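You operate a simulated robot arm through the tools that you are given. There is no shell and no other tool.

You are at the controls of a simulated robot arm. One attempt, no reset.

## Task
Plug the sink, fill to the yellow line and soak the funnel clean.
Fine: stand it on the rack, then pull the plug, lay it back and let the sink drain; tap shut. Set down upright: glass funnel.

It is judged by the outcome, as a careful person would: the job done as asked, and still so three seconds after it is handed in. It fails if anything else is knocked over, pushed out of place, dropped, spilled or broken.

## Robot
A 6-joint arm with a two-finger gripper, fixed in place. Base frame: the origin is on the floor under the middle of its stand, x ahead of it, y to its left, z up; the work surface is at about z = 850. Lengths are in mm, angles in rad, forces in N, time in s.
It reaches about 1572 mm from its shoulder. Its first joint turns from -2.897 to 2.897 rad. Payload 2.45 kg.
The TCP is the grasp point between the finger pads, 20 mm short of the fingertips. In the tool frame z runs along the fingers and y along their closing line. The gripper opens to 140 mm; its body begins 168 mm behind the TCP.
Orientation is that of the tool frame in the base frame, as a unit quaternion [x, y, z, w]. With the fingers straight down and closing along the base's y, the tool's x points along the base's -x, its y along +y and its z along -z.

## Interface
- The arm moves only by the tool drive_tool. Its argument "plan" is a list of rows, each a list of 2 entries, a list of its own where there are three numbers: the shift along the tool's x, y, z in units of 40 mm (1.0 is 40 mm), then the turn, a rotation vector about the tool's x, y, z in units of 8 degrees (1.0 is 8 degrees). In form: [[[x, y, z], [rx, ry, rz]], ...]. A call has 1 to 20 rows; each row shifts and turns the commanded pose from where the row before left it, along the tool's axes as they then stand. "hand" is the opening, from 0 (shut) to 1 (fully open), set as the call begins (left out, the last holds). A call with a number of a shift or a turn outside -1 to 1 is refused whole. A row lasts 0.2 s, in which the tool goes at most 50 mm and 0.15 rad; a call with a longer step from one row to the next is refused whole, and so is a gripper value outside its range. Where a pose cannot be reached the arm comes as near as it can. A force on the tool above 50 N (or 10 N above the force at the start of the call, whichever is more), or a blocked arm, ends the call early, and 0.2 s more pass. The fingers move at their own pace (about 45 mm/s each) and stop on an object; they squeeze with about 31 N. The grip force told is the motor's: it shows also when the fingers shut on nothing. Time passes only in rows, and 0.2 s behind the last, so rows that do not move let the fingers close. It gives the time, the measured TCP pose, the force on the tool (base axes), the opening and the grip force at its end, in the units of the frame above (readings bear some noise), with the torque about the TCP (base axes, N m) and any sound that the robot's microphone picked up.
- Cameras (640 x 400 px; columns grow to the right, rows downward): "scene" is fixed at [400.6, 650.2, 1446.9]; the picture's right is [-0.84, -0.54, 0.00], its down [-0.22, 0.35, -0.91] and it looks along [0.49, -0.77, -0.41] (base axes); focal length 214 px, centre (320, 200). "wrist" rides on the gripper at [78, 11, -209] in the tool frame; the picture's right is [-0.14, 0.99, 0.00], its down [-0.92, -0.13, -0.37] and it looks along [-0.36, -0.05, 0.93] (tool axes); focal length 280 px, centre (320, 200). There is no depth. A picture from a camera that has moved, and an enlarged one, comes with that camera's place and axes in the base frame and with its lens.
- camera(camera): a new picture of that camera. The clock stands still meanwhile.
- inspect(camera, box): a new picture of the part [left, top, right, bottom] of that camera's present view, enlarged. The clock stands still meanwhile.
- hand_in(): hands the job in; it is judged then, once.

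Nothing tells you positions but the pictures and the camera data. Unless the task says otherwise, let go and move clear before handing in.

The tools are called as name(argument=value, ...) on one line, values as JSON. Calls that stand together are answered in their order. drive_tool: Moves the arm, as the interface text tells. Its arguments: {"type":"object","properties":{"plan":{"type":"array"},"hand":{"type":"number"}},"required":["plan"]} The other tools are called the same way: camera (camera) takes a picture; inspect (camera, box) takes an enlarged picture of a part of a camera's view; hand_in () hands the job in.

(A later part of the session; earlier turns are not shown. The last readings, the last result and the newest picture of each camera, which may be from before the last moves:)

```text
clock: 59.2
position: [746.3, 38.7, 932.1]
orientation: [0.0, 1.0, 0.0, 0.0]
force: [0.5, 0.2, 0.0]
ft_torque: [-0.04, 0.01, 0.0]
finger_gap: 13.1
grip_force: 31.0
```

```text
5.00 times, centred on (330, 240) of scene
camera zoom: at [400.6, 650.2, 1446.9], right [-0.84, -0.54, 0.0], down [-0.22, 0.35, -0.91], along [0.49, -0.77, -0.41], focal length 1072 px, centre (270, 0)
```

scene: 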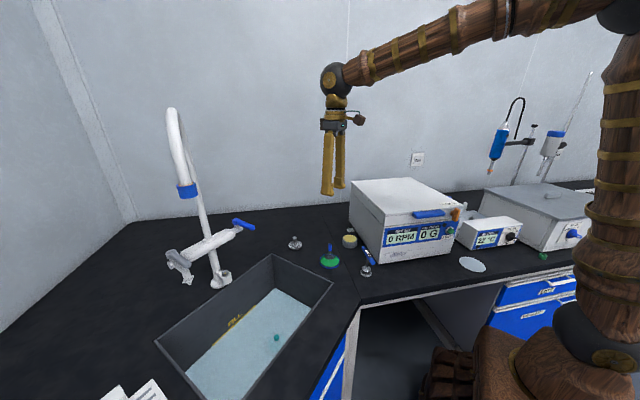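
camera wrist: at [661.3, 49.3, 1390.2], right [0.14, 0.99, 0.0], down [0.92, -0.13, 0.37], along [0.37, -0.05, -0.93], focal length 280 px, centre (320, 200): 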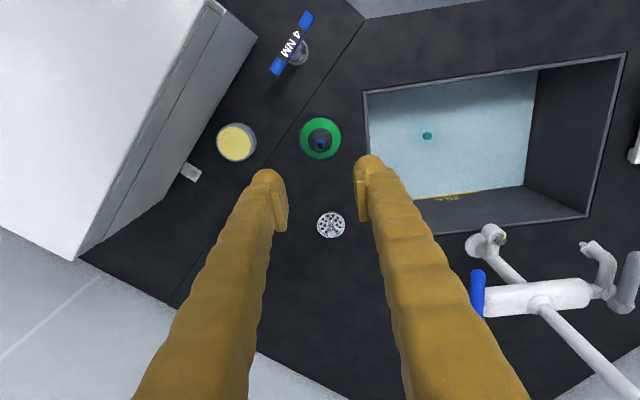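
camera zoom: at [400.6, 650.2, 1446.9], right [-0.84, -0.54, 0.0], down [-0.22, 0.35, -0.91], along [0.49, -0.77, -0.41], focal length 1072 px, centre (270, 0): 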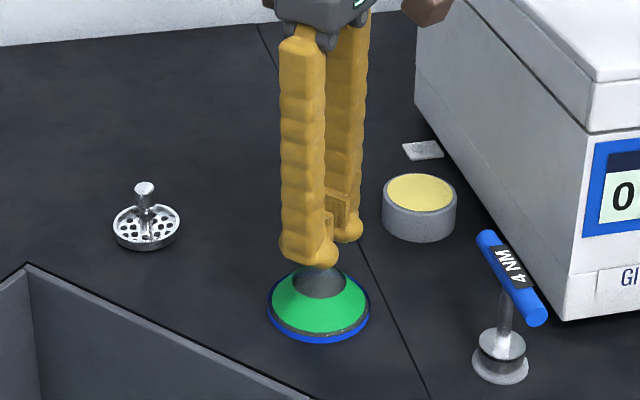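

The funnel is held at 13 mm by the sleeve. I'll lift it and carry it over the right-hand side of the sink, clear of the plug and the tap.

drive_tool(plan=[[[0, 0, -0.3], [0, 0, 0]], [[0, 0, -0.8], [0, 0, 0]], [[0, 0, -0.9], [0, 0, 0]], [[0, 0, -0.9], [0, 0, 0]], [[0, 0, -0.3], [0, 0, 0]], [[-0.42, 0.65, 0], [0, 0, 0]], [[-0.42, 0.65, 0], [0, 0, 0]], [[-0.42, 0.65, 0], [0, 0, 0]], [[-0.42, 0.65, 0], [0, 0, 0]], [[-0.42, 0.65, 0], [0, 0, 0]], [[0, 0.65, 0], [0, 0, 0]], [[0, 0, 0], [0, 0, 0]]])

camera(camera="wrist")

camera(camera="scene")

inspect(camera="scene", box=[230, 180, 340, 290])

```text
clock: 61.8
position: [830.9, 195.6, 1061.4]
orientation: [0.0, 1.0, 0.0, 0.0]
force: [-0.4, 0.1, -1.0]
ft_torque: [0.02, 0.03, 0.0]
finger_gap: 13.0
grip_force: 31.0
```

```text
taken
camera wrist: at [753.7, 204.9, 1268.0], right [0.14, 0.99, 0.0], down [0.92, -0.13, 0.37], along [0.37, -0.05, -0.93], focal length 280 px, centre (320, 200)
```

wrist: 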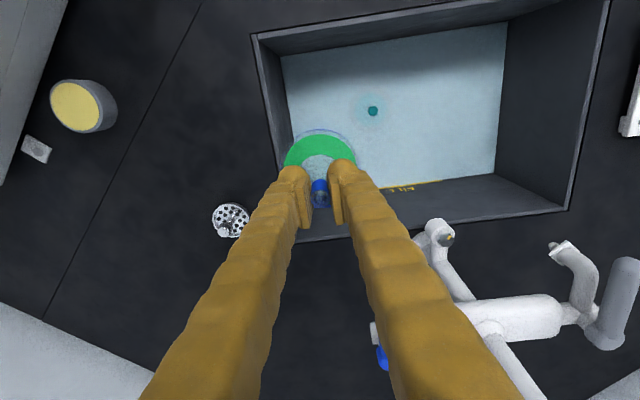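

```text
taken
```

scene: 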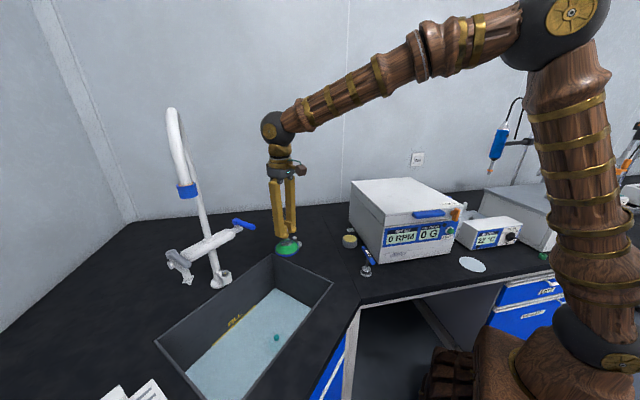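

```text
3.64 times, centred on (285, 235) of scene
camera zoom: at [400.6, 650.2, 1446.9], right [-0.84, -0.54, 0.0], down [-0.22, 0.35, -0.91], along [0.49, -0.77, -0.41], focal length 780 px, centre (447, 73)
```

zoom: 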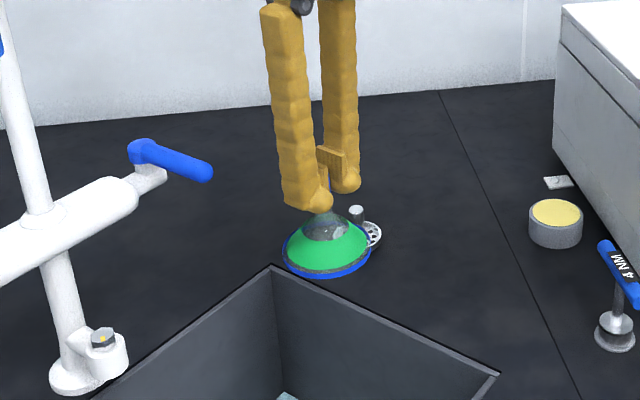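

The funnel hangs upright over the sink at (831, 196), clear of the walls and plug. I'm lowering it toward the water.

drive_tool(plan=[[[0, 0, 0.9], [0, 0, 0]], [[0, 0, 0.9], [0, 0, 0]], [[0, 0, 0.9], [0, 0, 0]], [[0, 0, 0.9], [0, 0, 0]], [[0, 0, 0.9], [0, 0, 0]], [[0, 0, 0.9], [0, 0, 0]], [[0, 0, 0.9], [0, 0, 0]], [[0, 0, 0.7], [0, 0, 0]], [[0, 0, 0], [0, 0, 0]]])

camera(camera="wrist")

inspect(camera="scene", box=[220, 230, 340, 350])

```text
clock: 63.8
position: [831.5, 194.2, 778.6]
orientation: [0.0, 1.0, -0.001, 0.001]
force: [-0.3, -0.3, -0.3]
ft_torque: [-0.03, 0.02, 0.02]
finger_gap: 11.5
grip_force: 31.0
```

```text
taken
camera wrist: at [753.3, 204.1, 986.0], right [0.14, 0.99, 0.0], down [0.92, -0.13, 0.37], along [0.37, -0.05, -0.93], focal length 280 px, centre (320, 200)
```

wrist: 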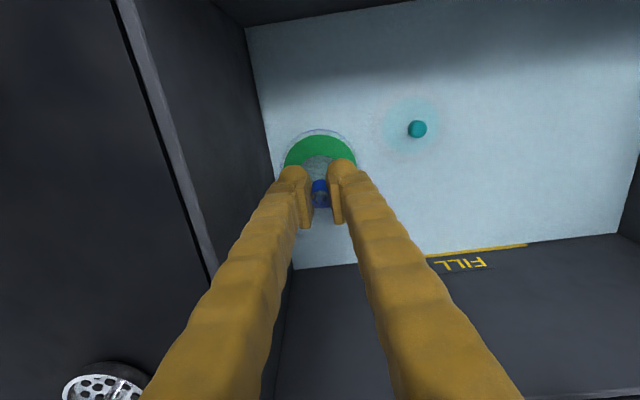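

```text
3.33 times, centred on (280, 290) of scene
camera zoom: at [400.6, 650.2, 1446.9], right [-0.84, -0.54, 0.0], down [-0.22, 0.35, -0.91], along [0.49, -0.77, -0.41], focal length 715 px, centre (453, -100)
```

zoom: 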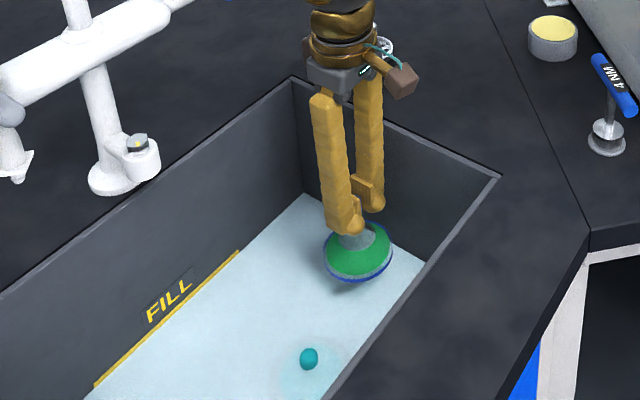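

The finger gap changed from 13.0 to 11.5 mm, so the grip may have shifted. I'm zooming in to check before going lower.

inspect(camera="wrist", box=[220, 110, 420, 260])

inspect(camera="scene", box=[260, 275, 320, 335])

```text
2.67 times, centred on (320, 185) of wrist
camera zoom: at [753.3, 204.1, 986.0], right [0.14, 0.99, 0.0], down [0.92, -0.13, 0.37], along [0.37, -0.05, -0.93], focal length 748 px, centre (320, 240)
```

zoom: 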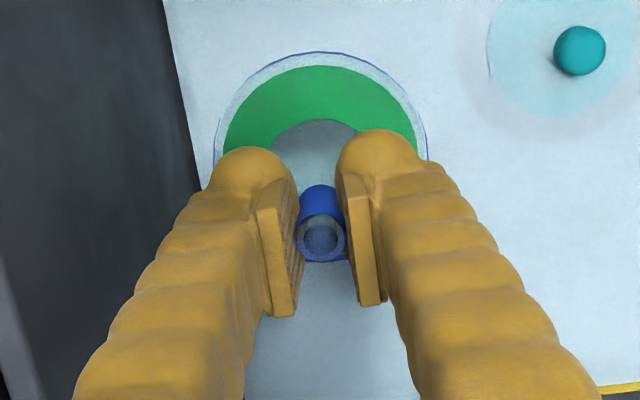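

```text
6.67 times, centred on (290, 305) of scene
camera zoom: at [400.6, 650.2, 1446.9], right [-0.84, -0.54, 0.0], down [-0.22, 0.35, -0.91], along [0.49, -0.77, -0.41], focal length 1430 px, centre (520, -500)
```

zoom: 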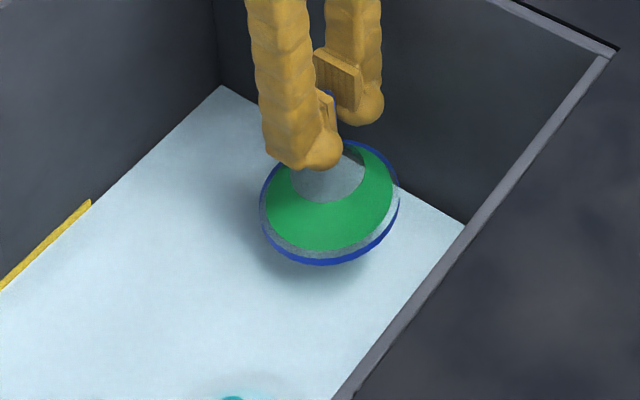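

The rim and stem keep the same place relative to the camera as when first gripped, and the tilt in the scene view matches perspective. The funnel is still upright, so I'll continue down slowly.

drive_tool(plan=[[[0, 0, 0.5], [0, 0, 0]], [[0, 0, 0.5], [0, 0, 0]], [[0, 0, 0.3], [0, 0, 0]], [[0, 0, 0.15], [0, 0, 0]], [[0, 0, 0], [0, 0, 0]]])

inspect(camera="wrist", box=[220, 110, 420, 260])

inspect(camera="scene", box=[250, 280, 310, 340])

```text
clock: 65.0
position: [831.4, 194.0, 720.5]
orientation: [-0.001, 1.0, 0.0, 0.0]
force: [1.0, -0.2, -0.6]
ft_torque: [0.0, -0.01, -0.03]
finger_gap: 11.4
grip_force: 31.3
```

```text
2.67 times, centred on (320, 185) of wrist
camera zoom: at [753.3, 204.0, 928.8], right [0.14, 0.99, 0.0], down [0.92, -0.13, 0.37], along [0.37, -0.05, -0.93], focal length 748 px, centre (320, 240)
```

zoom: 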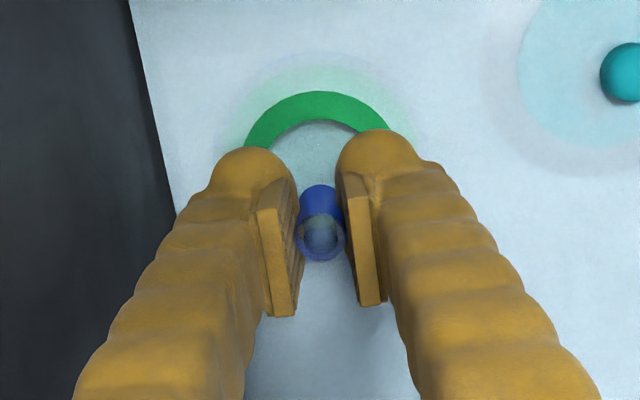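

```text
6.67 times, centred on (280, 310) of scene
camera zoom: at [400.6, 650.2, 1446.9], right [-0.84, -0.54, 0.0], down [-0.22, 0.35, -0.91], along [0.49, -0.77, -0.41], focal length 1430 px, centre (587, -533)
```

zoom: 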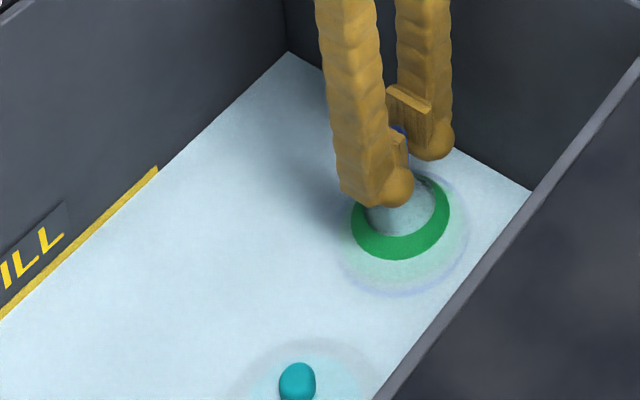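

The rim is under water and part of the green stain is still above the surface. I'll lower the last 9 mm to the sink floor in small steps.

drive_tool(plan=[[[0, 0, 0.07], [0, 0, 0]], [[0, 0, 0.07], [0, 0, 0]], [[0, 0, 0.05], [0, 0, 0]], [[0, 0, 0], [0, 0, 0]]])

inspect(camera="wrist", box=[220, 110, 420, 260])

inspect(camera="scene", box=[250, 280, 310, 340])

```text
clock: 66.0
position: [830.2, 192.2, 715.9]
orientation: [0.0, 1.0, 0.0, 0.001]
force: [0.1, 0.5, -0.8]
ft_torque: [0.0, -0.01, -0.02]
finger_gap: 11.7
grip_force: 31.1
```

```text
2.67 times, centred on (320, 185) of wrist
camera zoom: at [753.4, 203.9, 922.3], right [0.14, 0.99, 0.0], down [0.92, -0.13, 0.37], along [0.37, -0.05, -0.93], focal length 748 px, centre (320, 240)
```

zoom: 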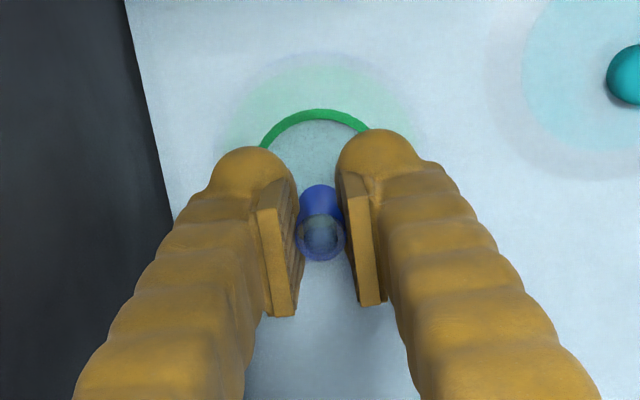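

```text
6.67 times, centred on (280, 310) of scene
camera zoom: at [400.6, 650.2, 1446.9], right [-0.84, -0.54, 0.0], down [-0.22, 0.35, -0.91], along [0.49, -0.77, -0.41], focal length 1430 px, centre (587, -533)
```

zoom: 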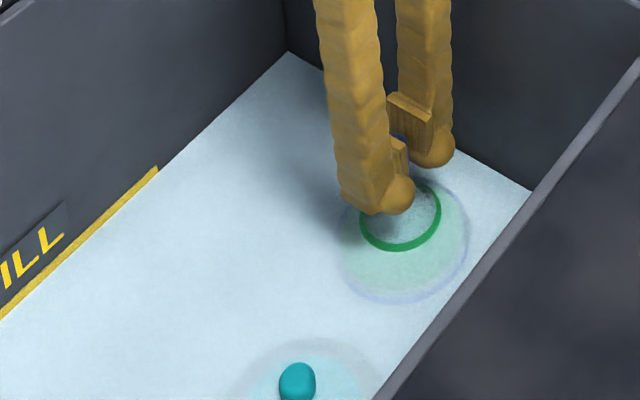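

Only a thin green ring remains above the surface and there is no floor contact yet. I'll go down in 2 mm steps.

drive_tool(plan=[[[0, 0, 0.05], [0, 0, 0]], [[0, 0, 0.05], [0, 0, 0]], [[0, 0, 0.04], [0, 0, 0]], [[0, 0, 0], [0, 0, 0]]])

inspect(camera="wrist", box=[220, 110, 420, 260])

inspect(camera="scene", box=[250, 280, 310, 340])

```text
clock: 67.0
position: [832.5, 193.0, 709.1]
orientation: [0.0, 1.0, -0.001, 0.001]
force: [3.6, 1.5, 17.5]
ft_torque: [-0.01, -0.18, -0.02]
finger_gap: 11.6
grip_force: 31.4
```

```text
2.67 times, centred on (320, 185) of wrist
camera zoom: at [753.8, 203.9, 916.9], right [0.14, 0.99, 0.0], down [0.92, -0.13, 0.37], along [0.37, -0.05, -0.93], focal length 748 px, centre (320, 240)
```

zoom: 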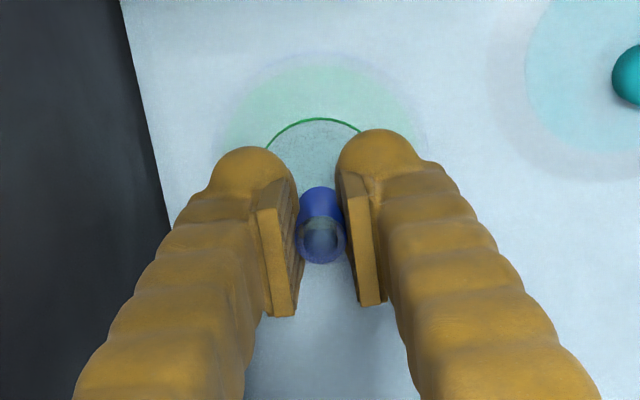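

```text
6.67 times, centred on (280, 310) of scene
camera zoom: at [400.6, 650.2, 1446.9], right [-0.84, -0.54, 0.0], down [-0.22, 0.35, -0.91], along [0.49, -0.77, -0.41], focal length 1430 px, centre (587, -533)
```

zoom: 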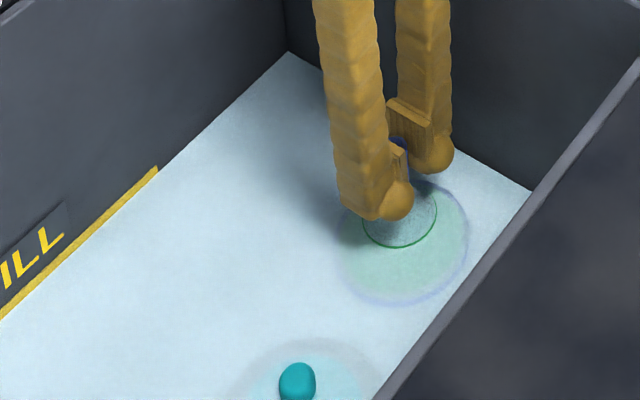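

The funnel stands on the floor, with just a hairline of green at the surface because the water is in the lower half of the line. I'll release it and add a touch more water, to the middle of the line.

drive_tool(plan=[[[0, 0, -0.03], [0, 0, 0]], [[0, 0, 0], [0, 0, 0]]])

drive_tool(plan=[[[0, 0, 0], [0, 0, 0]], [[0, 0, 0], [0, 0, 0]], [[0, 0, 0], [0, 0, 0]], [[0, 0, 0], [0, 0, 0]]], hand=0.36)

inspect(camera="wrist", box=[220, 110, 420, 260])

```text
clock: 67.6
position: [830.8, 193.5, 708.9]
orientation: [-0.001, 1.0, 0.0, 0.0]
force: [0.1, 0.1, -0.9]
ft_torque: [0.0, -0.01, 0.01]
finger_gap: 11.4
grip_force: 30.8
```

```text
clock: 68.6
position: [831.8, 195.4, 711.2]
orientation: [-0.001, 1.0, 0.0, 0.0]
force: [-0.3, -0.3, 0.3]
ft_torque: [0.0, -0.02, -0.05]
finger_gap: 50.4
grip_force: 0.1
```

```text
2.67 times, centred on (320, 185) of wrist
camera zoom: at [753.6, 204.3, 918.1], right [0.14, 0.99, 0.0], down [0.92, -0.13, 0.37], along [0.37, -0.05, -0.93], focal length 748 px, centre (320, 240)
```

zoom: 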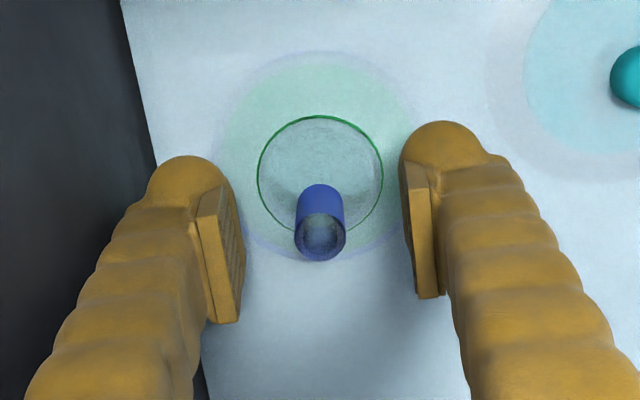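

The funnel stands free and upright. I'll rise straight up and return to above the blue lever.

drive_tool(plan=[[[0, 0, -0.4], [0, 0, 0]], [[0, 0, -0.9], [0, 0, 0]], [[0, 0, -0.95], [0, 0, 0]], [[0, 0, -0.95], [0, 0, 0]], [[0, 0, -0.95], [0, 0, 0]], [[0, 0, -0.95], [0, 0, 0]], [[0, 0, -0.95], [0, 0, 0]], [[0, 0, -0.95], [0, 0, 0]], [[0, 0, -0.95], [0, 0, 0]], [[0, 0, -0.95], [0, 0, 0]], [[0, 0, -0.95], [0, 0, 0]], [[0, 0, -0.95], [0, 0, 0]], [[0, 0, -0.6], [0, 0, 0]], [[-0.95, 0.4, 0], [0, 0, 0]], [[-0.95, 0.4, 0], [0, 0, 0]], [[-0.95, 0.4, 0], [0, 0, 0]], [[0, 0, 0], [0, 0, 0]]], hand=0.36)

inspect(camera="wrist", box=[220, 100, 420, 250])

inspect(camera="scene", box=[200, 270, 310, 350])

inspect(camera="scene", box=[210, 320, 240, 350])

```text
clock: 72.2
position: [945.1, 242.9, 1167.6]
orientation: [0.0, 1.0, 0.0, 0.0]
force: [-0.8, 0.2, 0.2]
ft_torque: [-0.02, -0.03, -0.02]
finger_gap: 50.2
grip_force: 0.0
```

```text
2.67 times, centred on (320, 175) of wrist
camera zoom: at [868.1, 253.2, 1374.8], right [0.14, 0.99, 0.0], down [0.92, -0.13, 0.37], along [0.37, -0.05, -0.93], focal length 748 px, centre (320, 267)
```

zoom: 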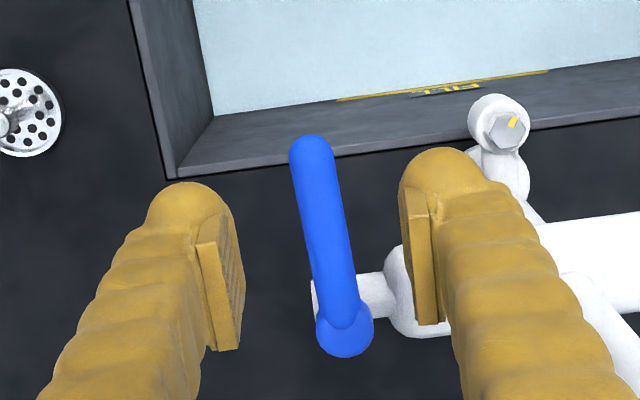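

```text
5.00 times, centred on (255, 310) of scene
camera zoom: at [400.6, 650.2, 1446.9], right [-0.84, -0.54, 0.0], down [-0.22, 0.35, -0.91], along [0.49, -0.77, -0.41], focal length 1072 px, centre (645, -350)
```

zoom: 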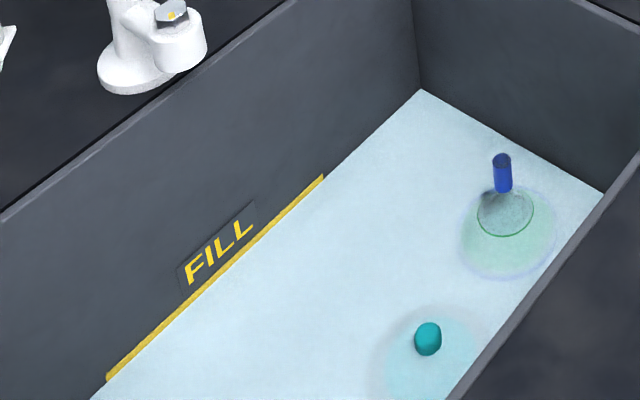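

```text
13.33 times, centred on (225, 335) of scene
camera zoom: at [400.6, 650.2, 1446.9], right [-0.84, -0.54, 0.0], down [-0.22, 0.35, -0.91], along [0.49, -0.77, -0.41], focal length 2860 px, centre (1587, -1600)
```

zoom: 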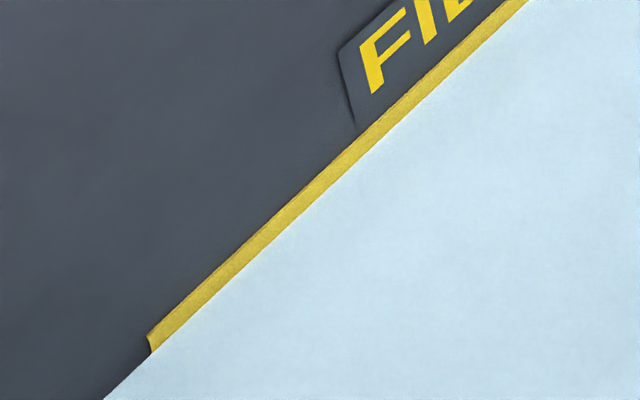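

The lever is centred under the gripper, the level is steady and the funnel stands upright with its stain already paler. I'll lower onto the lever and open it briefly for about 1.5 mm more water.

drive_tool(plan=[[[-0.05, 0, 0.7], [0, 0, 0]], [[0, 0, 0.8], [0, 0, 0]], [[0, 0, 0.8], [0, 0, 0]], [[0, 0, 0.34], [0, 0, 0]], [[0, 0, 0], [0, 0, 0]]], hand=0.36)

drive_tool(plan=[[[0, 0, 0], [0, 0, 0]], [[0, 0, 0], [0, 0, 0]], [[-0.017, -0.247, 0], [0, 0, -1]], [[-0.017, -0.247, 0], [0, 0, -1]], [[-0.017, -0.247, 0], [0, 0, -1]], [[-0.017, -0.247, 0], [0, 0, -1]], [[-0.017, -0.247, 0], [0, 0, -1]], [[-0.017, -0.247, 0], [0, 0, -1]], [[-0.017, -0.247, 0], [0, 0, -1]]], hand=0.16)

inspect(camera="scene", box=[210, 320, 240, 350])

inspect(camera="wrist", box=[220, 130, 420, 280])

inspect(camera="scene", box=[140, 170, 300, 390])

```text
clock: 73.4
position: [947.6, 241.8, 1061.6]
orientation: [0.001, 1.0, 0.0, 0.0]
force: [0.3, -0.2, -0.2]
ft_torque: [0.0, -0.04, 0.04]
finger_gap: 50.6
grip_force: 0.1
```

```text
clock: 75.4
position: [978.6, 183.5, 1060.6]
orientation: [-0.47, 0.883, 0.0, -0.001]
force: [-1.4, 0.4, -0.3]
ft_torque: [0.04, -0.04, -0.01]
finger_gap: 23.3
grip_force: 0.6
```

```text
13.33 times, centred on (225, 335) of scene
camera zoom: at [400.6, 650.2, 1446.9], right [-0.84, -0.54, 0.0], down [-0.22, 0.35, -0.91], along [0.49, -0.77, -0.41], focal length 2860 px, centre (1587, -1600)
```

zoom: 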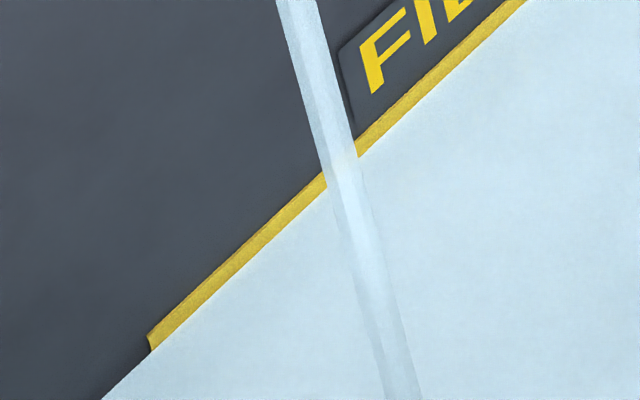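

```text
2.67 times, centred on (320, 205) of wrist
camera zoom: at [926.1, 123.6, 1268.6], right [-0.75, 0.67, 0.0], down [0.62, 0.69, 0.37], along [0.25, 0.28, -0.93], focal length 748 px, centre (320, 187)
```

zoom: 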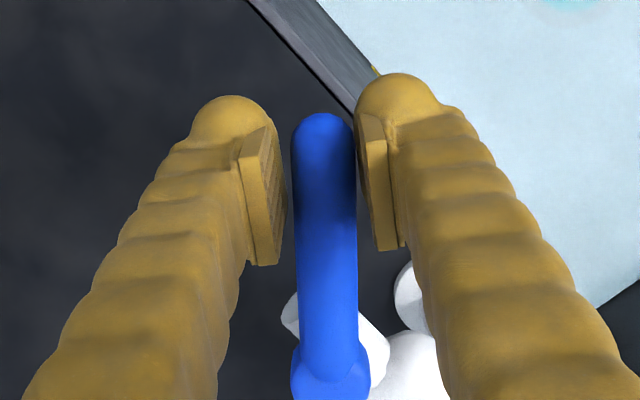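

```text
1.82 times, centred on (220, 280) of scene
camera zoom: at [400.6, 650.2, 1446.9], right [-0.84, -0.54, 0.0], down [-0.22, 0.35, -0.91], along [0.49, -0.77, -0.41], focal length 390 px, centre (502, 54)
```

zoom: 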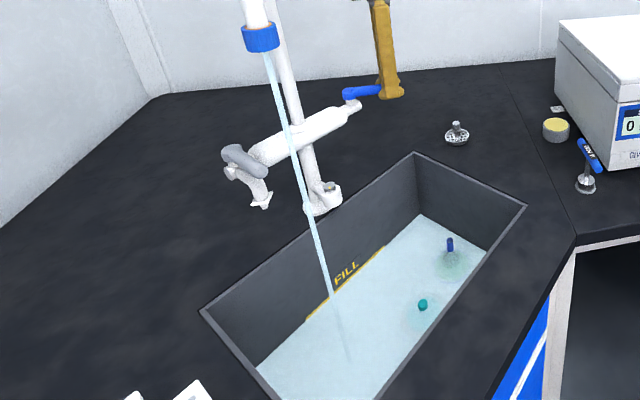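

The level is creeping up. I'll hold about one more second and then turn the lever back to shut.

drive_tool(plan=[[[0, 0, 0], [0, 0, 0]], [[0, 0, 0], [0, 0, 0]], [[0, 0, 0], [0, 0, 0]], [[0, 0, 0], [0, 0, 0]], [[0, 0, 0], [0, 0, 0]], [[-0.017, 0.247, 0], [0, 0, 1]], [[-0.017, 0.247, 0], [0, 0, 1]], [[-0.017, 0.247, 0], [0, 0, 1]], [[-0.017, 0.247, 0], [0, 0, 1]], [[-0.017, 0.247, 0], [0, 0, 1]], [[-0.017, 0.247, 0], [0, 0, 1]], [[-0.017, 0.247, 0], [0, 0, 1]], [[0, 0.05, 0], [0, 0, 0]], [[0, 0, 0], [0, 0, 0]]], hand=0.145)

inspect(camera="scene", box=[210, 320, 240, 350])

inspect(camera="wrist", box=[220, 130, 420, 280])

inspect(camera="scene", box=[250, 280, 310, 340])

```text
clock: 78.4
position: [946.0, 243.8, 1061.4]
orientation: [0.0, 1.0, 0.0, 0.0]
force: [-1.7, -2.1, -0.4]
ft_torque: [-0.03, 0.02, 0.01]
finger_gap: 21.8
grip_force: 1.3
```

```text
13.33 times, centred on (225, 335) of scene
camera zoom: at [400.6, 650.2, 1446.9], right [-0.84, -0.54, 0.0], down [-0.22, 0.35, -0.91], along [0.49, -0.77, -0.41], focal length 2860 px, centre (1587, -1600)
```

zoom: 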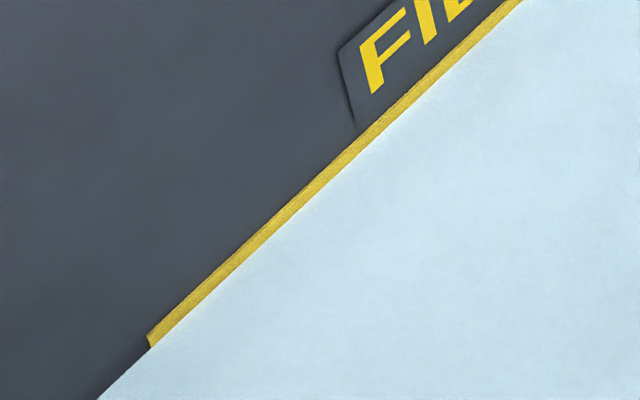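

```text
2.67 times, centred on (320, 205) of wrist
camera zoom: at [868.6, 254.0, 1268.7], right [0.14, 0.99, 0.0], down [0.92, -0.13, 0.37], along [0.37, -0.05, -0.93], focal length 748 px, centre (320, 187)
```

zoom: 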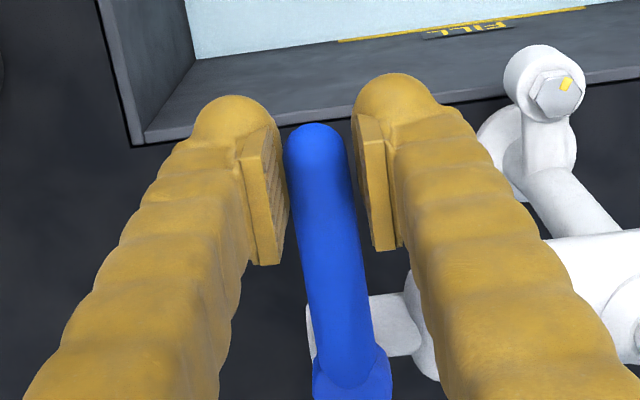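

```text
6.67 times, centred on (280, 310) of scene
camera zoom: at [400.6, 650.2, 1446.9], right [-0.84, -0.54, 0.0], down [-0.22, 0.35, -0.91], along [0.49, -0.77, -0.41], focal length 1430 px, centre (587, -533)
```

zoom: 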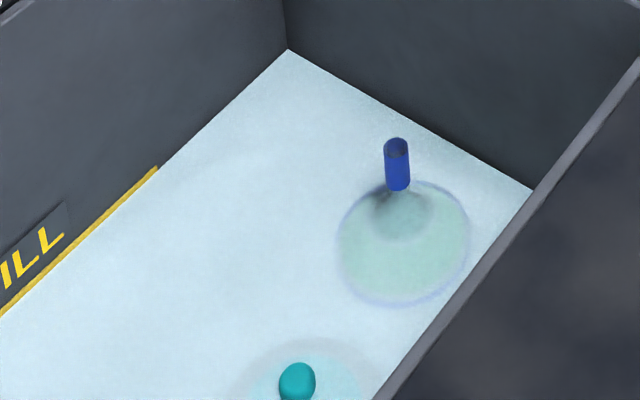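

The stain is fully submerged and the level is mid-line. I'll push the lever the last half-degree to its stop.

drive_tool(plan=[[[0, 0.04, 0], [0, 0, 0]], [[0, 0.03, 0], [0, 0, 0]], [[0, 0, 0], [0, 0, 0]]])

drive_tool(plan=[[[0, -0.06, 0], [0, 0, 0]], [[0, 0, 0], [0, 0, 0]], [[0, 0, -0.4], [0, 0, 0]], [[0, 0, -0.8], [0, 0, 0]], [[0, 0, -0.9], [0, 0, 0]], [[0, 0, -0.9], [0, 0, 0]], [[0.9, -0.3, 0], [0, 0, 0]], [[0.9, -0.3, 0], [0, 0, 0]], [[0.9, -0.3, 0], [0, 0, 0]], [[0, 0, 0], [0, 0, 0]]], hand=0.36)

camera(camera="wrist")

camera(camera="scene")

inspect(camera="scene", box=[250, 280, 310, 340])

inspect(camera="scene", box=[210, 320, 240, 350])

```text
clock: 79.2
position: [946.1, 246.6, 1061.5]
orientation: [0.0, 1.0, 0.0, 0.001]
force: [-1.6, -4.6, 1.9]
ft_torque: [-0.04, 0.0, -0.08]
finger_gap: 23.9
grip_force: 2.7
```

```text
clock: 81.4
position: [836.4, 207.2, 1182.8]
orientation: [0.0, 1.0, 0.001, 0.0]
force: [-0.3, 0.8, -0.5]
ft_torque: [-0.03, -0.02, 0.0]
finger_gap: 50.3
grip_force: 0.0
```

```text
taken
camera wrist: at [759.4, 217.2, 1389.3], right [0.14, 0.99, 0.0], down [0.92, -0.13, 0.37], along [0.37, -0.05, -0.93], focal length 280 px, centre (320, 200)
```

wrist: 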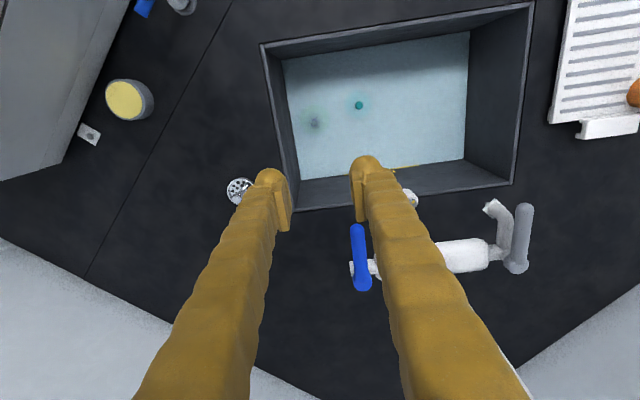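

```text
taken
```

scene: 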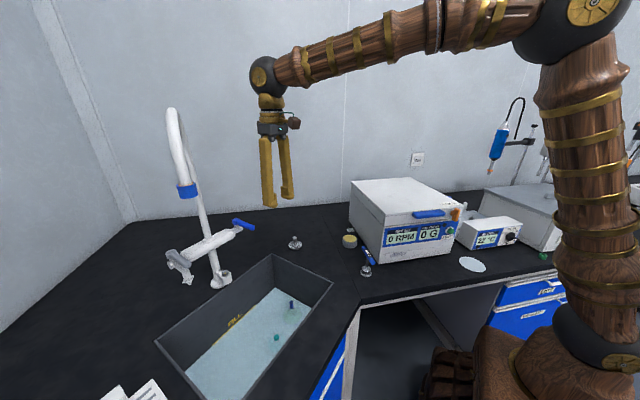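

```text
6.67 times, centred on (280, 310) of scene
camera zoom: at [400.6, 650.2, 1446.9], right [-0.84, -0.54, 0.0], down [-0.22, 0.35, -0.91], along [0.49, -0.77, -0.41], focal length 1430 px, centre (587, -533)
```

zoom: 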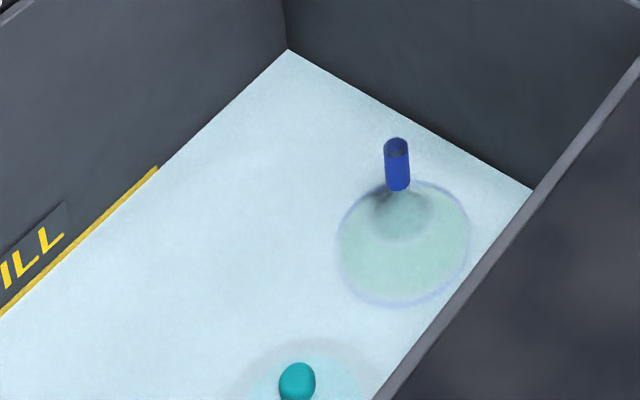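

```text
13.33 times, centred on (225, 335) of scene
camera zoom: at [400.6, 650.2, 1446.9], right [-0.84, -0.54, 0.0], down [-0.22, 0.35, -0.91], along [0.49, -0.77, -0.41], focal length 2860 px, centre (1587, -1600)
```

zoom: 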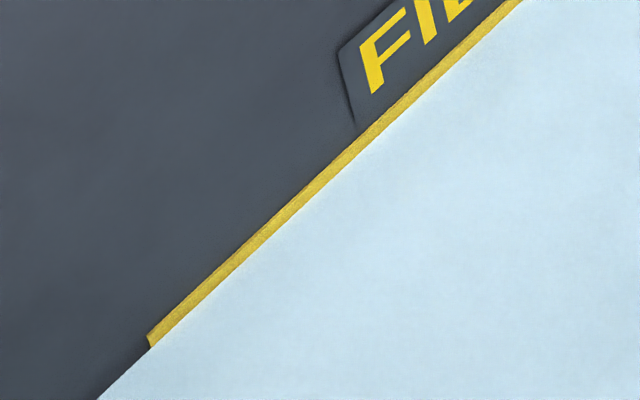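

The tap is shut and the level holds at the line with the funnel soaking. While it soaks I'll move around the near side, clear of the gooseneck, to look at the rack.

drive_tool(plan=[[[0.95, 0.2, 0], [0, 0, 0]], [[0.95, 0.2, 0], [0, 0, 0]], [[0.95, 0.2, 0], [0, 0, 0]], [[0.95, 0.2, 0], [0, 0, 0]], [[0.8, 0.5, 0], [0, 0, 0]], [[0.2, 0.9, 0], [0, 0, 0]], [[0, 0.95, 0], [0, 0, 0]], [[0, 0.95, 0], [0, 0, 0]], [[0, 0.95, 0], [0, 0, 0]], [[0, 0.95, 0], [0, 0, 0]], [[0, 0.95, 0], [0, 0, 0]], [[0, 0.95, 0], [0, 0, 0]], [[0, 0.95, 0], [0, 0, 0]], [[0, 0.95, 0], [0, 0, 0]], [[0, 0, 0], [0, 0, 0]]], hand=1.0)

camera(camera="wrist")

inspect(camera="scene", box=[250, 280, 310, 340])

```text
clock: 84.6
position: [646.9, 600.9, 1180.5]
orientation: [0.001, 1.0, 0.0, 0.0]
force: [0.1, 0.5, -0.3]
ft_torque: [-0.05, 0.0, -0.01]
finger_gap: 140.1
grip_force: 0.1
```

```text
taken
camera wrist: at [568.3, 610.0, 1387.3], right [0.14, 0.99, 0.0], down [0.92, -0.13, 0.37], along [0.37, -0.05, -0.93], focal length 280 px, centre (320, 200)
```

wrist: 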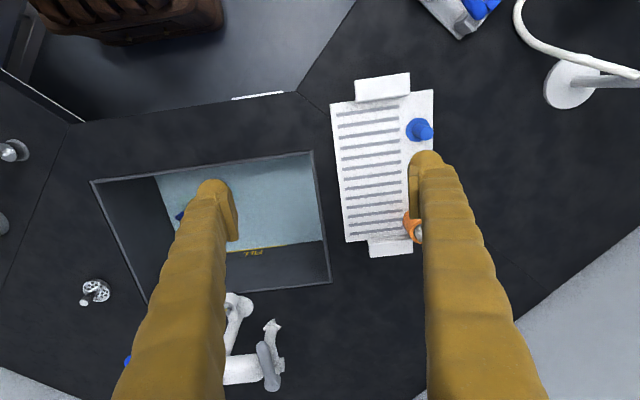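

```text
6.67 times, centred on (280, 310) of scene
camera zoom: at [400.6, 650.2, 1446.9], right [-0.84, -0.54, 0.0], down [-0.22, 0.35, -0.91], along [0.49, -0.77, -0.41], focal length 1430 px, centre (587, -533)
```

zoom: 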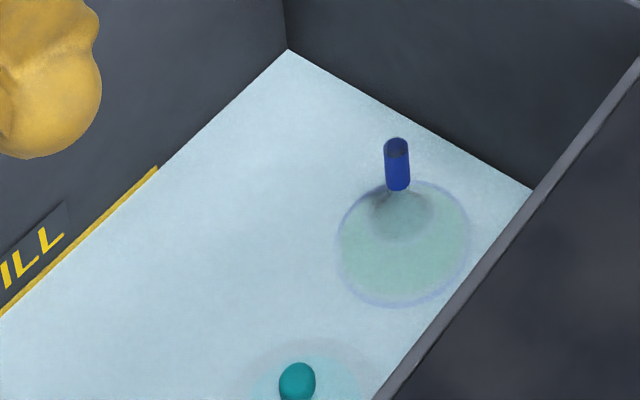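

The rack is visible between the fingers, so I'm zooming in to pick a landing spot and judge its surface height.

inspect(camera="wrist", box=[310, 60, 450, 265])

inspect(camera="wrist", box=[325, 90, 425, 170])

```text
1.95 times, centred on (380, 162) of wrist
camera zoom: at [568.3, 610.0, 1387.3], right [0.14, 0.99, 0.0], down [0.92, -0.13, 0.37], along [0.37, -0.05, -0.93], focal length 547 px, centre (203, 273)
```

zoom: 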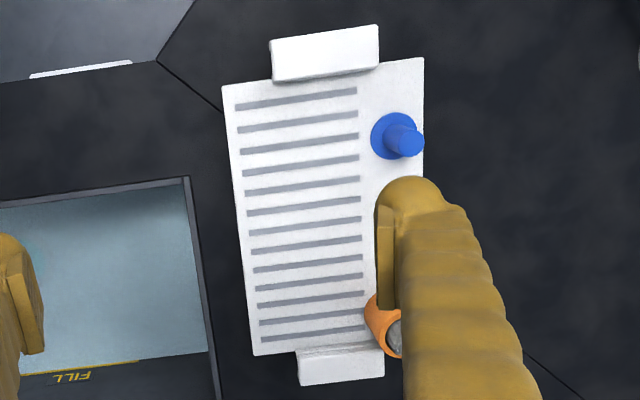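

```text
5.00 times, centred on (375, 130) of wrist
camera zoom: at [568.3, 610.0, 1387.3], right [0.14, 0.99, 0.0], down [0.92, -0.13, 0.37], along [0.37, -0.05, -0.93], focal length 1402 px, centre (45, 550)
```

zoom: 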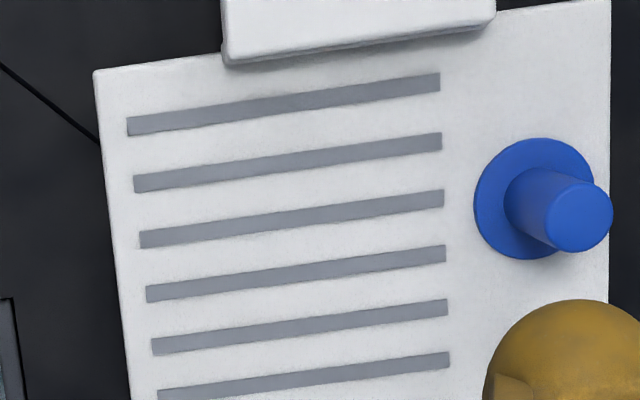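

The landing spot at (730, 690) on the ribbed area is free of the pegs and tools. I'll go back above the funnel and see how clean it is.

drive_tool(plan=[[[0, -0.95, 0], [0, 0, 0]], [[0, -0.95, 0], [0, 0, 0]], [[0, -0.95, 0], [0, 0, 0]], [[0, -0.95, 0], [0, 0, 0]], [[0, -0.95, 0], [0, 0, 0]], [[0, -0.95, 0], [0, 0, 0]], [[0, -0.95, 0], [0, 0, 0]], [[0, -0.95, 0], [0, 0, 0]], [[-0.5, -0.8, 0], [0, 0, 0]], [[-0.95, -0.5, 0.3], [0, 0, 0]], [[-0.95, -0.4, 0.5], [0, 0, 0]], [[-0.95, -0.4, 0.5], [0, 0, 0]], [[-0.95, -0.4, 0.5], [0, 0, 0]], [[0, 0, 0.5], [0, 0, 0]], [[0, 0, 0.5], [0, 0, 0]], [[0, 0, 0], [0, 0, 0]]], hand=0.5)

camera(camera="wrist")

inspect(camera="wrist", box=[250, 100, 390, 200])

inspect(camera="scene", box=[250, 280, 310, 340])

```text
clock: 88.0
position: [817.1, 196.5, 1068.4]
orientation: [0.001, 1.0, 0.0, 0.0]
force: [0.0, -0.2, 0.0]
ft_torque: [0.0, 0.05, -0.04]
finger_gap: 70.0
grip_force: 0.1
```

```text
taken
camera wrist: at [739.6, 205.9, 1275.8], right [0.14, 0.99, 0.0], down [0.92, -0.13, 0.37], along [0.37, -0.05, -0.93], focal length 280 px, centre (320, 200)
```

wrist: 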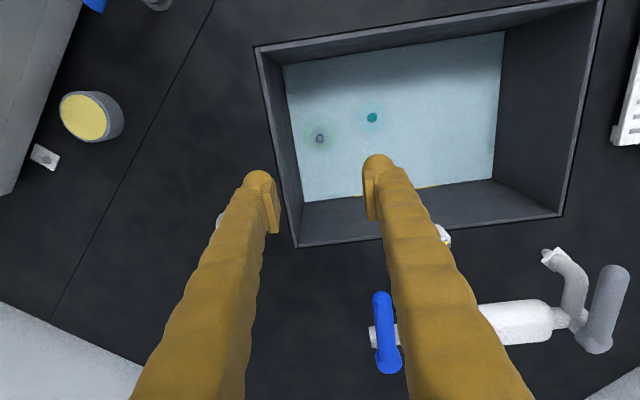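

```text
4.00 times, centred on (320, 150) of wrist
camera zoom: at [739.6, 205.9, 1275.8], right [0.14, 0.99, 0.0], down [0.92, -0.13, 0.37], along [0.37, -0.05, -0.93], focal length 1122 px, centre (320, 400)
```

zoom: 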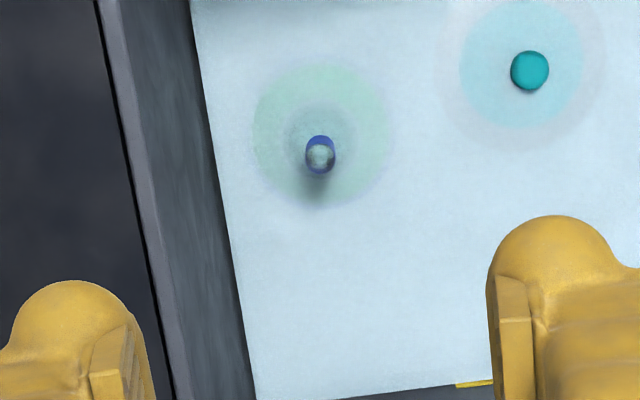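

```text
6.67 times, centred on (280, 310) of scene
camera zoom: at [400.6, 650.2, 1446.9], right [-0.84, -0.54, 0.0], down [-0.22, 0.35, -0.91], along [0.49, -0.77, -0.41], focal length 1430 px, centre (587, -533)
```

zoom: 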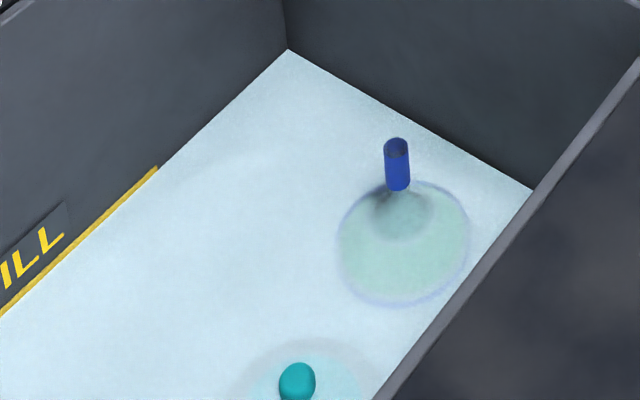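

The green is still visible through the water. I'll let it soak and compare again, watching the level as well.

drive_tool(plan=[[[0, 0, 0], [0, 0, 0]], [[0, 0, 0], [0, 0, 0]], [[0, 0, 0], [0, 0, 0]], [[0, 0, 0], [0, 0, 0]], [[0, 0, 0], [0, 0, 0]], [[0, 0, 0], [0, 0, 0]], [[0, 0, 0], [0, 0, 0]], [[0, 0, 0], [0, 0, 0]], [[0, 0, 0], [0, 0, 0]], [[0, 0, 0], [0, 0, 0]], [[0, 0, 0], [0, 0, 0]], [[0, 0, 0], [0, 0, 0]], [[0, 0, 0], [0, 0, 0]], [[0, 0, 0], [0, 0, 0]], [[0, 0, 0], [0, 0, 0]], [[0, 0, 0], [0, 0, 0]], [[0, 0, 0], [0, 0, 0]], [[0, 0, 0], [0, 0, 0]], [[0, 0, 0], [0, 0, 0]], [[0, 0, 0], [0, 0, 0]]])

inspect(camera="wrist", box=[250, 100, 390, 200])

inspect(camera="scene", box=[250, 280, 310, 340])

```text
clock: 92.2
position: [817.1, 195.7, 1069.4]
orientation: [0.0, 1.0, 0.0, 0.0]
force: [0.2, 1.1, -0.7]
ft_torque: [-0.01, 0.03, -0.01]
finger_gap: 69.7
grip_force: 0.1
```

```text
4.00 times, centred on (320, 150) of wrist
camera zoom: at [739.5, 206.0, 1276.1], right [0.14, 0.99, 0.0], down [0.92, -0.13, 0.37], along [0.37, -0.05, -0.93], focal length 1122 px, centre (320, 400)
```

zoom: 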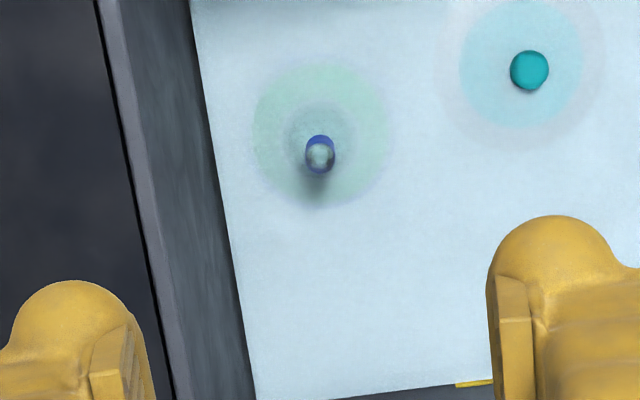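

```text
6.67 times, centred on (280, 310) of scene
camera zoom: at [400.6, 650.2, 1446.9], right [-0.84, -0.54, 0.0], down [-0.22, 0.35, -0.91], along [0.49, -0.77, -0.41], focal length 1430 px, centre (587, -533)
```

zoom: 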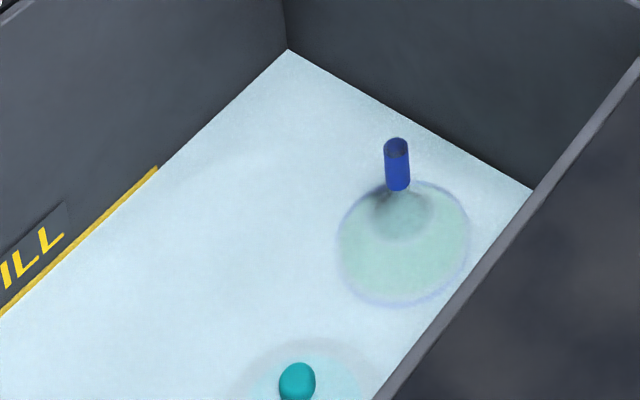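

Any fading is hard to judge through the tinted water. I'll let it soak another 12 s before looking again.

drive_tool(plan=[[[0, 0, 0], [0, 0, 0]], [[0, 0, 0], [0, 0, 0]], [[0, 0, 0], [0, 0, 0]], [[0, 0, 0], [0, 0, 0]], [[0, 0, 0], [0, 0, 0]], [[0, 0, 0], [0, 0, 0]], [[0, 0, 0], [0, 0, 0]], [[0, 0, 0], [0, 0, 0]], [[0, 0, 0], [0, 0, 0]], [[0, 0, 0], [0, 0, 0]], [[0, 0, 0], [0, 0, 0]], [[0, 0, 0], [0, 0, 0]], [[0, 0, 0], [0, 0, 0]], [[0, 0, 0], [0, 0, 0]], [[0, 0, 0], [0, 0, 0]], [[0, 0, 0], [0, 0, 0]], [[0, 0, 0], [0, 0, 0]], [[0, 0, 0], [0, 0, 0]], [[0, 0, 0], [0, 0, 0]], [[0, 0, 0], [0, 0, 0]]])

drive_tool(plan=[[[0, 0, 0], [0, 0, 0]], [[0, 0, 0], [0, 0, 0]], [[0, 0, 0], [0, 0, 0]], [[0, 0, 0], [0, 0, 0]], [[0, 0, 0], [0, 0, 0]], [[0, 0, 0], [0, 0, 0]], [[0, 0, 0], [0, 0, 0]], [[0, 0, 0], [0, 0, 0]], [[0, 0, 0], [0, 0, 0]], [[0, 0, 0], [0, 0, 0]], [[0, 0, 0], [0, 0, 0]], [[0, 0, 0], [0, 0, 0]], [[0, 0, 0], [0, 0, 0]], [[0, 0, 0], [0, 0, 0]], [[0, 0, 0], [0, 0, 0]], [[0, 0, 0], [0, 0, 0]], [[0, 0, 0], [0, 0, 0]], [[0, 0, 0], [0, 0, 0]], [[0, 0, 0], [0, 0, 0]], [[0, 0, 0], [0, 0, 0]]])

drive_tool(plan=[[[0, 0, 0], [0, 0, 0]], [[0, 0, 0], [0, 0, 0]], [[0, 0, 0], [0, 0, 0]], [[0, 0, 0], [0, 0, 0]], [[0, 0, 0], [0, 0, 0]], [[0, 0, 0], [0, 0, 0]], [[0, 0, 0], [0, 0, 0]], [[0, 0, 0], [0, 0, 0]], [[0, 0, 0], [0, 0, 0]], [[0, 0, 0], [0, 0, 0]], [[0, 0, 0], [0, 0, 0]], [[0, 0, 0], [0, 0, 0]], [[0, 0, 0], [0, 0, 0]], [[0, 0, 0], [0, 0, 0]], [[0, 0, 0], [0, 0, 0]], [[0, 0, 0], [0, 0, 0]], [[0, 0, 0], [0, 0, 0]], [[0, 0, 0], [0, 0, 0]], [[0, 0, 0], [0, 0, 0]], [[0, 0, 0], [0, 0, 0]]])

inspect(camera="wrist", box=[250, 100, 390, 200])

inspect(camera="scene", box=[250, 280, 310, 340])

inspect(camera="scene", box=[210, 320, 240, 350])

```text
clock: 96.4
position: [818.2, 196.2, 1069.0]
orientation: [0.0, 1.0, 0.0, 0.0]
force: [0.3, -1.2, -0.3]
ft_torque: [0.0, 0.0, -0.04]
finger_gap: 69.8
grip_force: 0.1
```

```text
clock: 100.6
position: [817.0, 195.9, 1068.2]
orientation: [0.001, 1.0, 0.001, -0.001]
force: [0.4, 0.3, -0.2]
ft_torque: [0.01, 0.02, -0.01]
finger_gap: 70.3
grip_force: 0.1
```

```text
clock: 104.8
position: [817.0, 196.4, 1069.4]
orientation: [0.0, 1.0, 0.001, 0.0]
force: [0.1, -0.6, 0.2]
ft_torque: [0.01, -0.02, 0.0]
finger_gap: 70.0
grip_force: 0.1
```

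```text
4.00 times, centred on (320, 150) of wrist
camera zoom: at [739.5, 206.0, 1276.1], right [0.14, 0.99, 0.0], down [0.92, -0.13, 0.37], along [0.37, -0.05, -0.93], focal length 1122 px, centre (320, 400)
```

zoom: 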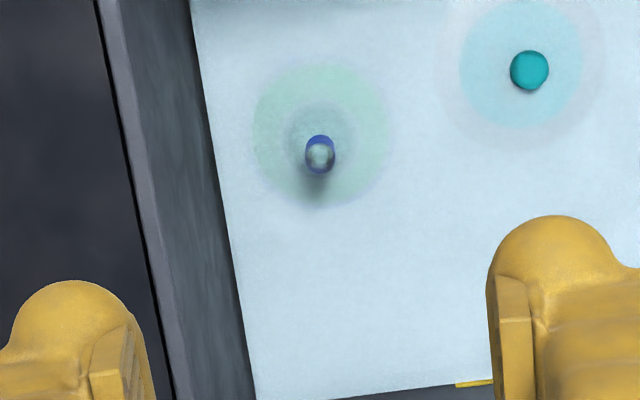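

```text
6.67 times, centred on (280, 310) of scene
camera zoom: at [400.6, 650.2, 1446.9], right [-0.84, -0.54, 0.0], down [-0.22, 0.35, -0.91], along [0.49, -0.77, -0.41], focal length 1430 px, centre (587, -533)
```

zoom: 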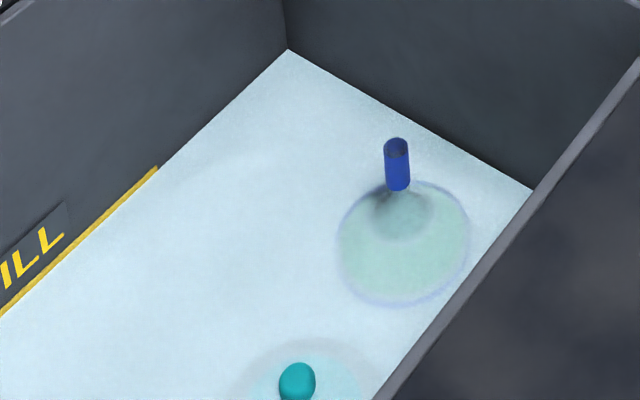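

```text
13.33 times, centred on (225, 335) of scene
camera zoom: at [400.6, 650.2, 1446.9], right [-0.84, -0.54, 0.0], down [-0.22, 0.35, -0.91], along [0.49, -0.77, -0.41], focal length 2860 px, centre (1587, -1600)
```

zoom: 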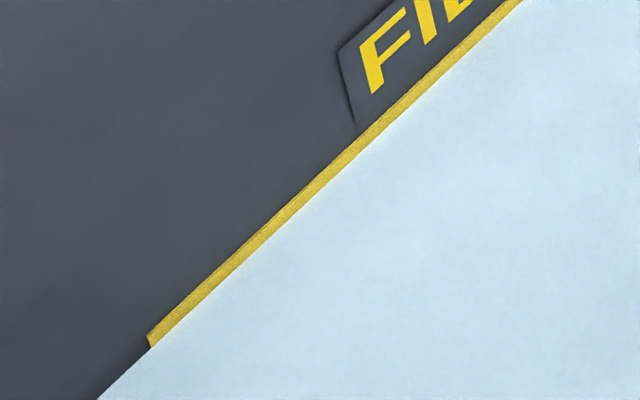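

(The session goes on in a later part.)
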